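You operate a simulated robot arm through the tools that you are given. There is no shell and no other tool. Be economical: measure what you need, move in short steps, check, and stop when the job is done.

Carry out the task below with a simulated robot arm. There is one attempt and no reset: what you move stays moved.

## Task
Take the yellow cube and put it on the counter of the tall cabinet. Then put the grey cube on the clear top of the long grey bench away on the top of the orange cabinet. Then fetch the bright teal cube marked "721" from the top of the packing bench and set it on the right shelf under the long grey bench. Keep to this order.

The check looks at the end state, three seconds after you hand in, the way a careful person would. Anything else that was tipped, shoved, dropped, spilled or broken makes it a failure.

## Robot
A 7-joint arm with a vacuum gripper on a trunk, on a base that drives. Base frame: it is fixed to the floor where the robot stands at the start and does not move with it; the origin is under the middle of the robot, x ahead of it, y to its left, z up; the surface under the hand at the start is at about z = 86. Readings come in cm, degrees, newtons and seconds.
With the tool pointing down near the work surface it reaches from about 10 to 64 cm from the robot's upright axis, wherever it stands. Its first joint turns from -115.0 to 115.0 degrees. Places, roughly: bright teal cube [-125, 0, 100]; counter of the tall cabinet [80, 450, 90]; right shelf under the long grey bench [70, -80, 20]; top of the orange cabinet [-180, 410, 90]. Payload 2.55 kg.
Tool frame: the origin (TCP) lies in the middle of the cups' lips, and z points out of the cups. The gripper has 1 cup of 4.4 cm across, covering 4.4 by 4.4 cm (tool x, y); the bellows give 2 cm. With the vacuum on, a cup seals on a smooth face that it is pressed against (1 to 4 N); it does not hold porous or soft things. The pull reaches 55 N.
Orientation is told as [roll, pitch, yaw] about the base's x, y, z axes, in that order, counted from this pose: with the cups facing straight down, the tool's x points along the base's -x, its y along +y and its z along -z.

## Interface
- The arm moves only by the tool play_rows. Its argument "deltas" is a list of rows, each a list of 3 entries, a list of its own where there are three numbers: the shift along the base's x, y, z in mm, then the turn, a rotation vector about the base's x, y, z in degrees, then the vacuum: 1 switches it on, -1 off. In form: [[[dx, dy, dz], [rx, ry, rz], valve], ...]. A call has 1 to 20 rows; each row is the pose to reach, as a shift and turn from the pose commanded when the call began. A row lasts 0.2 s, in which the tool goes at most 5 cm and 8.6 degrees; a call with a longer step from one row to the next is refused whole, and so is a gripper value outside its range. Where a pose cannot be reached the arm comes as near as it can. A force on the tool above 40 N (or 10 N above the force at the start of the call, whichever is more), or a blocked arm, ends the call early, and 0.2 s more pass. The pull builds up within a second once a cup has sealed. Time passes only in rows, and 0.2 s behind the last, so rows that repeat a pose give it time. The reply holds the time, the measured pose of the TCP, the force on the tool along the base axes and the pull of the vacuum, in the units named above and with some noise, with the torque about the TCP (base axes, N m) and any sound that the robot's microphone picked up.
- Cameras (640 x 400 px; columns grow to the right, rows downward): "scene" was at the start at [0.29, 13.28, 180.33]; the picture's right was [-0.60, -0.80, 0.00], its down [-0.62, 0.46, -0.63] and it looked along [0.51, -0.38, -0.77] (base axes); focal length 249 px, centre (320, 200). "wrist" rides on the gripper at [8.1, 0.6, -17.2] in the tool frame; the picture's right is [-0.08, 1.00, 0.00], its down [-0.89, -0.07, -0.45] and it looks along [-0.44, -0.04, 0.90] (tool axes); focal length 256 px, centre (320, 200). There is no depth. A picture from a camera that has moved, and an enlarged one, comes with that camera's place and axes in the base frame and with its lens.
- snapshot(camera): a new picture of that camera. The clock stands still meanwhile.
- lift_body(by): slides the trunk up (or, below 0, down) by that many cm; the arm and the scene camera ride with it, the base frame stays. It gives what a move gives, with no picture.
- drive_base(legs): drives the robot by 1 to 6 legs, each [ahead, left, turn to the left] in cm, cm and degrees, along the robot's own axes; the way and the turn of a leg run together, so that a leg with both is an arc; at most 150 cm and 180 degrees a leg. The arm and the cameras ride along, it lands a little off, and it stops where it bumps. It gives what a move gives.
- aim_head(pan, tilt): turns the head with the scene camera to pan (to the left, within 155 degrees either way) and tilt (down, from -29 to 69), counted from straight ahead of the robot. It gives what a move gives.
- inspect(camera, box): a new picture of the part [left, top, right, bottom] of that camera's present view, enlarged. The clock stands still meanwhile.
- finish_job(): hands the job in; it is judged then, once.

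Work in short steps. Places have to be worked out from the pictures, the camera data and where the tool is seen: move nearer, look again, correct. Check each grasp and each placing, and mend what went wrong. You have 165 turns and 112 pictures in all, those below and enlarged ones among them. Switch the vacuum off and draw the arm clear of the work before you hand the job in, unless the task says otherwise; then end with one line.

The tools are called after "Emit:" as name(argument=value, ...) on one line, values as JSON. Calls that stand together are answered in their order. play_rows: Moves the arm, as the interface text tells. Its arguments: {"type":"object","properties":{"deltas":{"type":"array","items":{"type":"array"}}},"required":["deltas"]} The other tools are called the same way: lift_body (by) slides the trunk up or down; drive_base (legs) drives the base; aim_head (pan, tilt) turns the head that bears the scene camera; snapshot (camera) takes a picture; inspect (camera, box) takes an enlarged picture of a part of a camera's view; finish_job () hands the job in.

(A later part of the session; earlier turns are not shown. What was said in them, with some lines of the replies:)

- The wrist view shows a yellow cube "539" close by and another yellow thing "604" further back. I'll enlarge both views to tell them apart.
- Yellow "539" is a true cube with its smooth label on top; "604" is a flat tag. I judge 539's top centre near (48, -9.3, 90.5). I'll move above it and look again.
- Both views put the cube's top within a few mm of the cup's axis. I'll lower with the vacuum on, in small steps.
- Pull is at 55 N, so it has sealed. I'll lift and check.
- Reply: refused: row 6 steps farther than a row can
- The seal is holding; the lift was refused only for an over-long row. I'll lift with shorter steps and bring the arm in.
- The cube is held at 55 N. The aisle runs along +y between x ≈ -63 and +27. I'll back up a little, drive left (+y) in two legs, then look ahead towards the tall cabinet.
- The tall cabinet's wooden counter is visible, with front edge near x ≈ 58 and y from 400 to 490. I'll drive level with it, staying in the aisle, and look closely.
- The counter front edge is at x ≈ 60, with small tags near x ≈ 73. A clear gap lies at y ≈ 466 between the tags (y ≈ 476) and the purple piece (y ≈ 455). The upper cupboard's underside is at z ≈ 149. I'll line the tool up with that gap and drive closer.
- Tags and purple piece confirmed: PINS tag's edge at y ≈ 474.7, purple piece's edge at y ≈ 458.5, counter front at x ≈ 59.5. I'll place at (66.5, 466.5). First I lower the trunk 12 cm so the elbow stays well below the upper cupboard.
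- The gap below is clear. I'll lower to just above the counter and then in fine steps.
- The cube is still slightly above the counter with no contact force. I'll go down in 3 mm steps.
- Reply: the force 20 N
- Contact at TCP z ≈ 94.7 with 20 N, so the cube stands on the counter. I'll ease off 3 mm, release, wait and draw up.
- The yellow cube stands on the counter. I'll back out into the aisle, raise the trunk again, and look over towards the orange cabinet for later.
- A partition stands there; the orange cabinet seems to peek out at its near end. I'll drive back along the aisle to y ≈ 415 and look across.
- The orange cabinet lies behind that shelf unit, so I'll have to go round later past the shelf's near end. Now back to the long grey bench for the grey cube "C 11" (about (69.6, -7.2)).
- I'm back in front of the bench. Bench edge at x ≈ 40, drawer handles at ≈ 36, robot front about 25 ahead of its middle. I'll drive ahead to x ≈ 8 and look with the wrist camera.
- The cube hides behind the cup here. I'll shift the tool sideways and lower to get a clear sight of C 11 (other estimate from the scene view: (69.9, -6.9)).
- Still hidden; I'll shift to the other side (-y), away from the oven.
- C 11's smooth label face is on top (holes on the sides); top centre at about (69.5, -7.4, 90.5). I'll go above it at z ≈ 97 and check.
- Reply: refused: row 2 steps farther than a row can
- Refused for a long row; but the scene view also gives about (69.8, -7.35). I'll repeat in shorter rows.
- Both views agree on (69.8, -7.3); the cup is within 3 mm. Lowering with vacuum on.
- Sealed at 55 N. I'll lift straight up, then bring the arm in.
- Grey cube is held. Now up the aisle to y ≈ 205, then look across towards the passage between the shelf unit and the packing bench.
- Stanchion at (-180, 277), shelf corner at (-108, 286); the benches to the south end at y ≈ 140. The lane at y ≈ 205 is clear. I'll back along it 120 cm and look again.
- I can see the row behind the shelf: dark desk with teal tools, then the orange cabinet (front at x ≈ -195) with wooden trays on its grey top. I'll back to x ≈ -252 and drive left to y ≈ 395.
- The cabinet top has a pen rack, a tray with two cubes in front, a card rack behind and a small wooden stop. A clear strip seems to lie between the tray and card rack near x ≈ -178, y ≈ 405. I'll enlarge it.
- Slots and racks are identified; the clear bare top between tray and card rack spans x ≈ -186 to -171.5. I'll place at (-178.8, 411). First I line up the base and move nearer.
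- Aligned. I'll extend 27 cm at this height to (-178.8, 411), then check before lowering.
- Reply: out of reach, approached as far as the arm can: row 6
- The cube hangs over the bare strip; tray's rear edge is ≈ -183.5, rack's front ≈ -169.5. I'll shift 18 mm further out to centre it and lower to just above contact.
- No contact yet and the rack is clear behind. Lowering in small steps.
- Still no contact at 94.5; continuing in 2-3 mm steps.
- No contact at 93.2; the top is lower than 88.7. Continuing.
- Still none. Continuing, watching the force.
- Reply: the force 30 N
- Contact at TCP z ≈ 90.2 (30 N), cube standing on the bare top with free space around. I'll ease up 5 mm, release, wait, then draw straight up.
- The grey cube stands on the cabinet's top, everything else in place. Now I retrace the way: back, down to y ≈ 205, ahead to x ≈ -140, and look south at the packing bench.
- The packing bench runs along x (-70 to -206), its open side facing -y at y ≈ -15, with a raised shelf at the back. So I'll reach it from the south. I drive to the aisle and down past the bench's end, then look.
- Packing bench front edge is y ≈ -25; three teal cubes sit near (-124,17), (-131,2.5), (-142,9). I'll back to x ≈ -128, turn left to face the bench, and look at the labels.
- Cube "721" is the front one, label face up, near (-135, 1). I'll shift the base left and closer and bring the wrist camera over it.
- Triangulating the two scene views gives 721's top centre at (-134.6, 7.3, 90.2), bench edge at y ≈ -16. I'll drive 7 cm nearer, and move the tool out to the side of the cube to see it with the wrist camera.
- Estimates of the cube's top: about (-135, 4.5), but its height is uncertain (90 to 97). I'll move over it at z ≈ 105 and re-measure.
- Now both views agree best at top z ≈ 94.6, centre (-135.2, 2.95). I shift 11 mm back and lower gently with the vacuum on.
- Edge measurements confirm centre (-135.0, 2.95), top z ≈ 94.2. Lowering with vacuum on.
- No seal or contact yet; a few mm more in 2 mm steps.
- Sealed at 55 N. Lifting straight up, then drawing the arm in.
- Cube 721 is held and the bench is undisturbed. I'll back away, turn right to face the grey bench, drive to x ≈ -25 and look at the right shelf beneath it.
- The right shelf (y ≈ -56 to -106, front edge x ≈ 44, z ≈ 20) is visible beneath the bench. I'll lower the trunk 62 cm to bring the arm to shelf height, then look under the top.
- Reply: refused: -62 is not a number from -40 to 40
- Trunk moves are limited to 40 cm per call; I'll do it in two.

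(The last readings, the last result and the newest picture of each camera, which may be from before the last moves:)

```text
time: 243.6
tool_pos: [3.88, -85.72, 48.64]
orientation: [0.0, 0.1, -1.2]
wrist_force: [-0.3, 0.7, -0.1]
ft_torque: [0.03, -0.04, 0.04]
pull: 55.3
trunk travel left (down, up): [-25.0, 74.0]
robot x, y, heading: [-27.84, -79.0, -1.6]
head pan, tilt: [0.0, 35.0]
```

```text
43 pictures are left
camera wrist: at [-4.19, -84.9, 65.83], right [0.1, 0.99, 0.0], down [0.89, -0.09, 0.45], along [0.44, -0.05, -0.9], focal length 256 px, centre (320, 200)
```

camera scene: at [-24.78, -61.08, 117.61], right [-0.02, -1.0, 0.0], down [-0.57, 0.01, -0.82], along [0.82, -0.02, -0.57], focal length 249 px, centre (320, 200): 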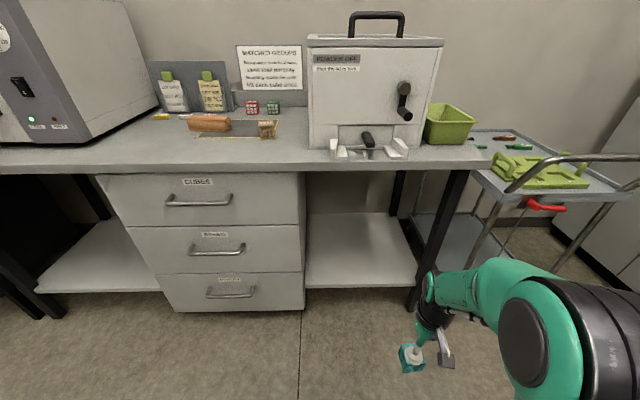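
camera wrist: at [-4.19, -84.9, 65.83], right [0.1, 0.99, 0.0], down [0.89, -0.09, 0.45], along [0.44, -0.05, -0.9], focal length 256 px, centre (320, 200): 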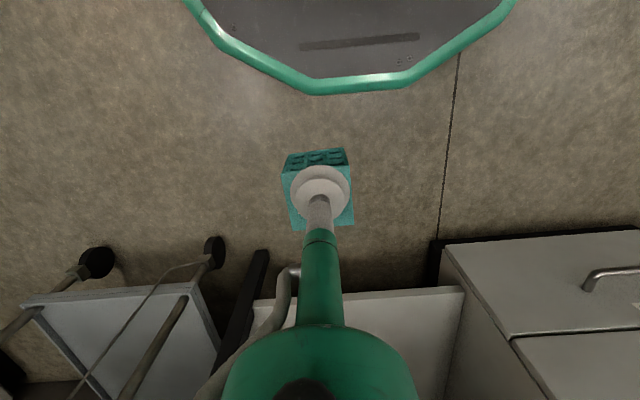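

The shelf is empty: z ≈ 22, x from 42, y -56 to -104; bench underside ≈ 82. I'll lower the trunk 20 cm more while raising the tool 8 cm relative, so the elbow stays low, then straighten and line up.

Emit:
lift_body(by=-10)

Emit:
play_rows(deltas=[[[0, 0, 40], [0, 0, 0], 1], [[0, 0, 80], [0, 0, 0], 1], [[0, 0, 80], [0, 0, 0], 1]])

Emit:
lift_body(by=-10)

Emit:
drive_base(legs=[[0, 5, 1.4], [20, 0, 0]])

Emit:
snapshot(camera="scene")

Emit:
snapshot(camera="wrist")

```text
time: 244.9
tool_pos: [3.93, -85.83, 38.57]
orientation: [-0.1, 0.0, -1.2]
wrist_force: [0.4, 0.7, -1.2]
ft_torque: [0.02, -0.07, 0.02]
pull: 55.1
trunk travel left (down, up): [-15.0, 84.0]
robot x, y, heading: [-27.91, -79.05, -1.2]
head pan, tilt: [0.0, 35.0]
```

```text
time: 245.7
tool_pos: [3.94, -85.74, 46.59]
orientation: [0.0, 0.1, -1.3]
wrist_force: [0.1, -0.6, -1.2]
ft_torque: [0.04, -0.02, 0.04]
pull: 55.0
trunk travel left (down, up): [-15.0, 84.0]
robot x, y, heading: [-28.05, -78.62, -1.4]
head pan, tilt: [0.0, 35.0]
```

```text
time: 247.0
tool_pos: [4.02, -85.71, 36.56]
orientation: [0.1, 0.0, -1.2]
wrist_force: [-0.1, 0.1, 0.0]
ft_torque: [0.02, -0.05, 0.02]
pull: 54.8
trunk travel left (down, up): [-5.0, 94.0]
robot x, y, heading: [-27.95, -78.89, -1.2]
head pan, tilt: [0.0, 35.0]
```

```text
time: 249.1
tool_pos: [23.99, -79.86, 36.55]
orientation: [0.0, 0.1, 0.2]
wrist_force: [0.2, -0.5, -1.0]
ft_torque: [-0.01, -0.02, -0.02]
pull: 55.3
trunk travel left (down, up): [-5.0, 94.0]
robot x, y, heading: [-8.35, -73.82, 0.3]
head pan, tilt: [0.0, 35.0]
```

```text
42 pictures are left
camera scene: at [-5.15, -55.9, 97.6], right [0.0, -1.0, 0.0], down [-0.57, 0.0, -0.82], along [0.82, 0.0, -0.57], focal length 249 px, centre (320, 200)
```

scene: 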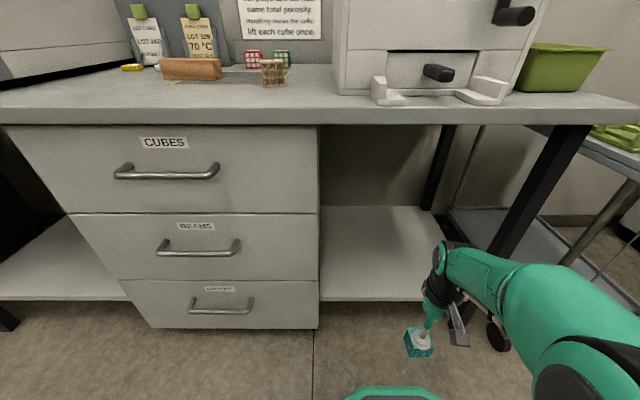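

```text
41 pictures are left
camera wrist: at [16.01, -79.21, 53.75], right [0.08, 1.0, 0.0], down [0.89, -0.07, 0.44], along [0.44, -0.03, -0.9], focal length 256 px, centre (320, 200)
```

wrist: 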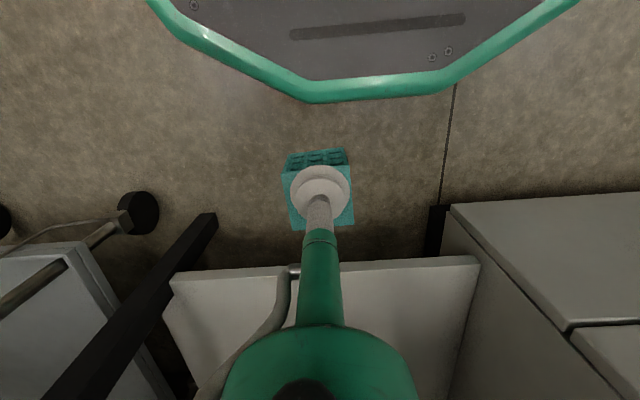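

All clear; shelf front edge confirmed at x ≈ 42. I'll drive 6 cm ahead and extend 23 cm at this height under the bench.

Emit:
drive_base(legs=[[6, 0, 0]])

Emit:
play_rows(deltas=[[[40, 0, 0], [0, 0, 0], 1], [[80, 0, 0], [0, 0, 0], 1], [[120, 0, 0], [0, 0, 0], 1], [[160, 0, 0], [0, 0, 0], 1], [[200, 0, 0], [0, 0, 0], 1], [[230, 0, 0], [0, 0, 0], 1], [[230, 0, 0], [0, 0, 0], 1]])

Emit:
snapshot(camera="scene")

Emit:
snapshot(camera="wrist")

```text
time: 250.1
tool_pos: [30.12, -79.87, 36.59]
orientation: [0.1, 0.1, 0.2]
wrist_force: [0.6, 0.7, -1.1]
ft_torque: [0.01, -0.03, -0.01]
pull: 55.2
trunk travel left (down, up): [-5.0, 94.0]
robot x, y, heading: [-2.7, -73.79, 0.0]
head pan, tilt: [0.0, 35.0]
```

```text
time: 251.7
tool_pos: [50.7, -79.51, 33.0]
orientation: [-0.2, -0.4, 0.1]
wrist_force: [0.3, -0.2, -0.3]
ft_torque: [-0.02, -0.01, -0.02]
pull: 55.0
out of reach, approached as far as the arm can: row 4, 5, 6, 7
trunk travel left (down, up): [-5.0, 94.0]
robot x, y, heading: [-1.86, -73.79, 0.2]
head pan, tilt: [0.0, 35.0]
```

```text
40 pictures are left
camera scene: at [0.78, -55.91, 97.61], right [0.0, -1.0, 0.0], down [-0.57, 0.0, -0.82], along [0.82, 0.0, -0.57], focal length 249 px, centre (320, 200)
```

scene: 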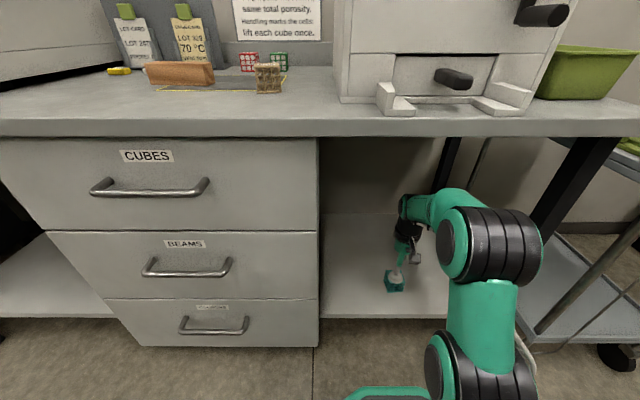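

```text
39 pictures are left
camera wrist: at [42.49, -78.89, 50.11], right [0.08, 1.0, 0.0], down [0.89, -0.07, 0.45], along [0.45, -0.04, -0.89], focal length 256 px, centre (320, 200)
```

wrist: 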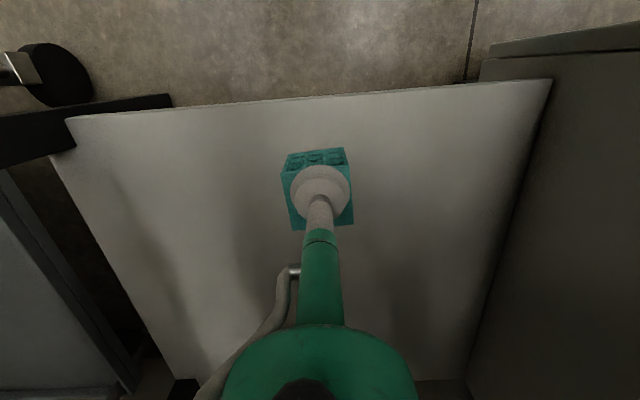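

The arm reached its limit at (50.7, -79.5, 33.0), 8.5 cm inside the shelf's front edge, which suffices. I'll re-command a reachable pose here to settle the reference.

Emit:
play_rows(deltas=[[[-20, 0, -25], [0, 0, 0], 1], [[-20, 0, -35], [0, 0, 0], 1], [[-20, 0, -35], [0, 0, 0], 1], [[-20, 0, -35], [0, 0, 0], 1]])

```text
time: 252.7
tool_pos: [48.68, -79.51, 29.55]
orientation: [-0.1, 0.0, 0.1]
wrist_force: [-0.1, 0.5, -1.9]
ft_torque: [0.01, -0.02, 0.0]
pull: 54.8
trunk travel left (down, up): [-5.0, 94.0]
robot x, y, heading: [-2.22, -73.84, -0.1]
head pan, tilt: [0.0, 35.0]
```

Now at (48.7, -79.5, 29.5) with level orientation. I'll drive 3 cm ahead to set it deeper, then lower in small steps.

Emit:
drive_base(legs=[[3.5, 0, 0]])

Emit:
play_rows(deltas=[[[0, 0, -8], [0, 0, 0], 1], [[0, 0, -14], [0, 0, 0], 1], [[0, 0, -18], [0, 0, 0], 1], [[0, 0, -18], [0, 0, 0], 1]])

Emit:
inspect(camera="scene", box=[350, 220, 450, 310])

```text
time: 253.6
tool_pos: [52.2, -79.58, 29.55]
orientation: [0.0, 0.0, 0.1]
wrist_force: [-0.4, -0.1, -0.5]
ft_torque: [0.01, -0.05, 0.01]
pull: 55.3
trunk travel left (down, up): [-5.0, 94.0]
robot x, y, heading: [1.47, -73.8, 0.0]
head pan, tilt: [0.0, 35.0]
```

```text
time: 254.6
tool_pos: [52.25, -79.56, 27.77]
orientation: [0.0, 0.0, 0.1]
wrist_force: [-1.0, -0.2, -1.0]
ft_torque: [0.02, -0.05, 0.04]
pull: 54.7
trunk travel left (down, up): [-5.0, 94.0]
robot x, y, heading: [1.15, -73.89, 0.3]
head pan, tilt: [0.0, 35.0]
```

```text
4.44 times, centred on (400, 265) of scene
camera zoom: at [4.26, -55.9, 97.61], right [0.0, -1.0, 0.0], down [-0.57, 0.0, -0.82], along [0.82, 0.0, -0.57], focal length 1108 px, centre (-36, -89)
```

zoom: 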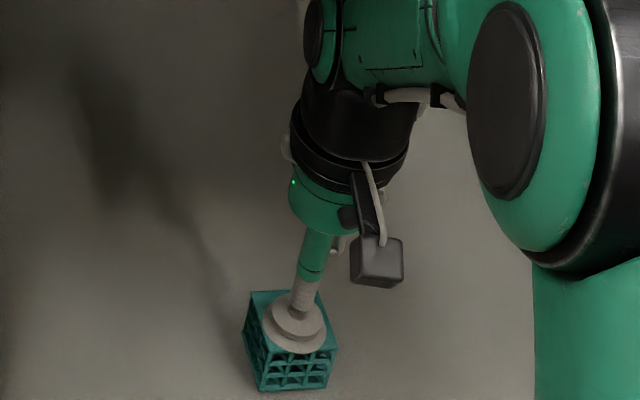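

No contact yet; continuing down in small steps.

Emit:
play_rows(deltas=[[[0, 0, -3], [0, 0, 0], 1], [[0, 0, -6], [0, 0, 0], 1], [[0, 0, -9], [0, 0, 0], 1], [[0, 0, -9], [0, 0, 0], 1]])

```text
time: 255.6
tool_pos: [52.12, -79.6, 26.91]
orientation: [-0.1, -0.2, 0.0]
wrist_force: [-2.9, 1.0, 10.3]
ft_torque: [0.04, -0.1, -0.01]
pull: 54.8
trunk travel left (down, up): [-5.0, 94.0]
robot x, y, heading: [1.49, -73.89, 0.1]
head pan, tilt: [0.0, 35.0]
```

Contact at TCP z ≈ 26.9 (10 N): the cube stands on the shelf. Ease up 1 mm, release, wait, rise and draw back.

Emit:
play_rows(deltas=[[[0, 0, 1], [0, 0, 0], 1], [[0, 0, 1], [0, 0, 0], -1], [[0, 0, 1], [0, 0, 0], -1], [[0, 0, 1], [0, 0, 0], -1], [[0, 0, 1], [0, 0, 0], -1], [[0, 0, 1], [0, 0, 0], -1], [[0, 0, 6], [0, 0, 0], -1], [[0, 0, 25], [0, 0, 0], -1], [[0, 0, 50], [0, 0, 0], -1], [[-40, 0, 65], [0, 0, 0], -1], [[-80, 0, 80], [0, 0, 0], -1], [[-120, 0, 90], [0, 0, 0], -1], [[-160, 0, 95], [0, 0, 0], -1], [[-200, 0, 95], [0, 0, 0], -1]])

Emit:
snapshot(camera="scene")

Emit:
snapshot(camera="wrist")

```text
time: 258.6
tool_pos: [32.2, -79.65, 36.27]
orientation: [0.0, 0.1, 0.2]
wrist_force: [-0.3, -0.3, -0.7]
ft_torque: [0.02, -0.03, -0.02]
pull: 0.0
trunk travel left (down, up): [-5.0, 94.0]
robot x, y, heading: [0.96, -73.69, -0.2]
head pan, tilt: [0.0, 35.0]
```

```text
37 pictures are left
camera scene: at [4.33, -55.92, 97.62], right [0.0, -1.0, 0.0], down [-0.57, 0.0, -0.82], along [0.82, 0.0, -0.57], focal length 249 px, centre (320, 200)
```

scene: 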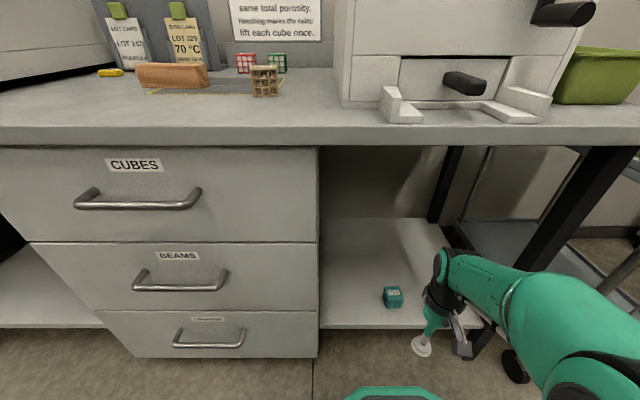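

```text
36 pictures are left
camera wrist: at [24.12, -78.97, 53.47], right [0.08, 1.0, 0.0], down [0.89, -0.07, 0.44], along [0.44, -0.03, -0.9], focal length 256 px, centre (320, 200)
```

wrist: 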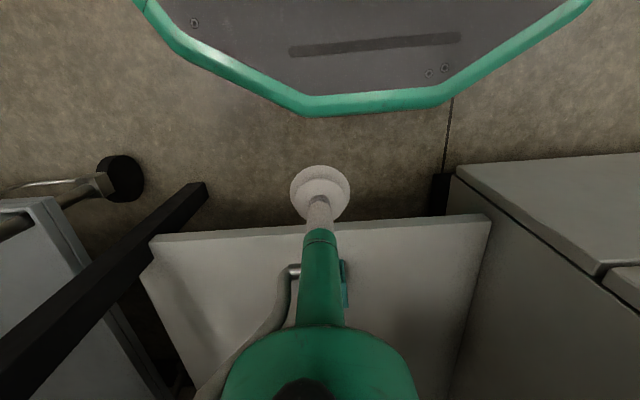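

The teal cube "721" stands upright on the right shelf and the arm is out from under the bench. I'll back the robot off a little to be clear and then hand in.

Emit:
drive_base(legs=[[-25, 0, 0]])

Emit:
inspect(camera="scene", box=[300, 180, 460, 300])

```text
time: 260.4
tool_pos: [6.98, -79.72, 36.31]
orientation: [0.0, 0.1, 0.1]
wrist_force: [-0.7, 0.4, 0.6]
ft_torque: [-0.02, 0.03, -0.04]
pull: 0.1
trunk travel left (down, up): [-5.0, 94.0]
robot x, y, heading: [-23.77, -73.48, 0.1]
head pan, tilt: [0.0, 35.0]
```

```text
3.33 times, centred on (380, 240) of scene
camera zoom: at [-20.86, -55.94, 97.61], right [0.0, -1.0, 0.0], down [-0.57, 0.0, -0.82], along [0.82, 0.0, -0.57], focal length 831 px, centre (120, 67)
```

zoom: 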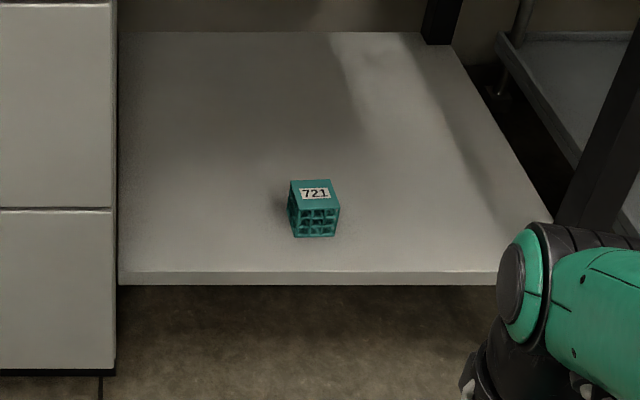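

All three cubes are in place, the vacuum is off and the arm is clear; handing in.

Emit:
finish_job()

```text
The job is handed in.
```

I put the yellow cube (539) on the tall cabinet's counter, then the grey cube (C 11) on the orange cabinet's top, then the teal cube (721) on the right shelf under the long grey bench; nothing else was disturbed in any picture I took.
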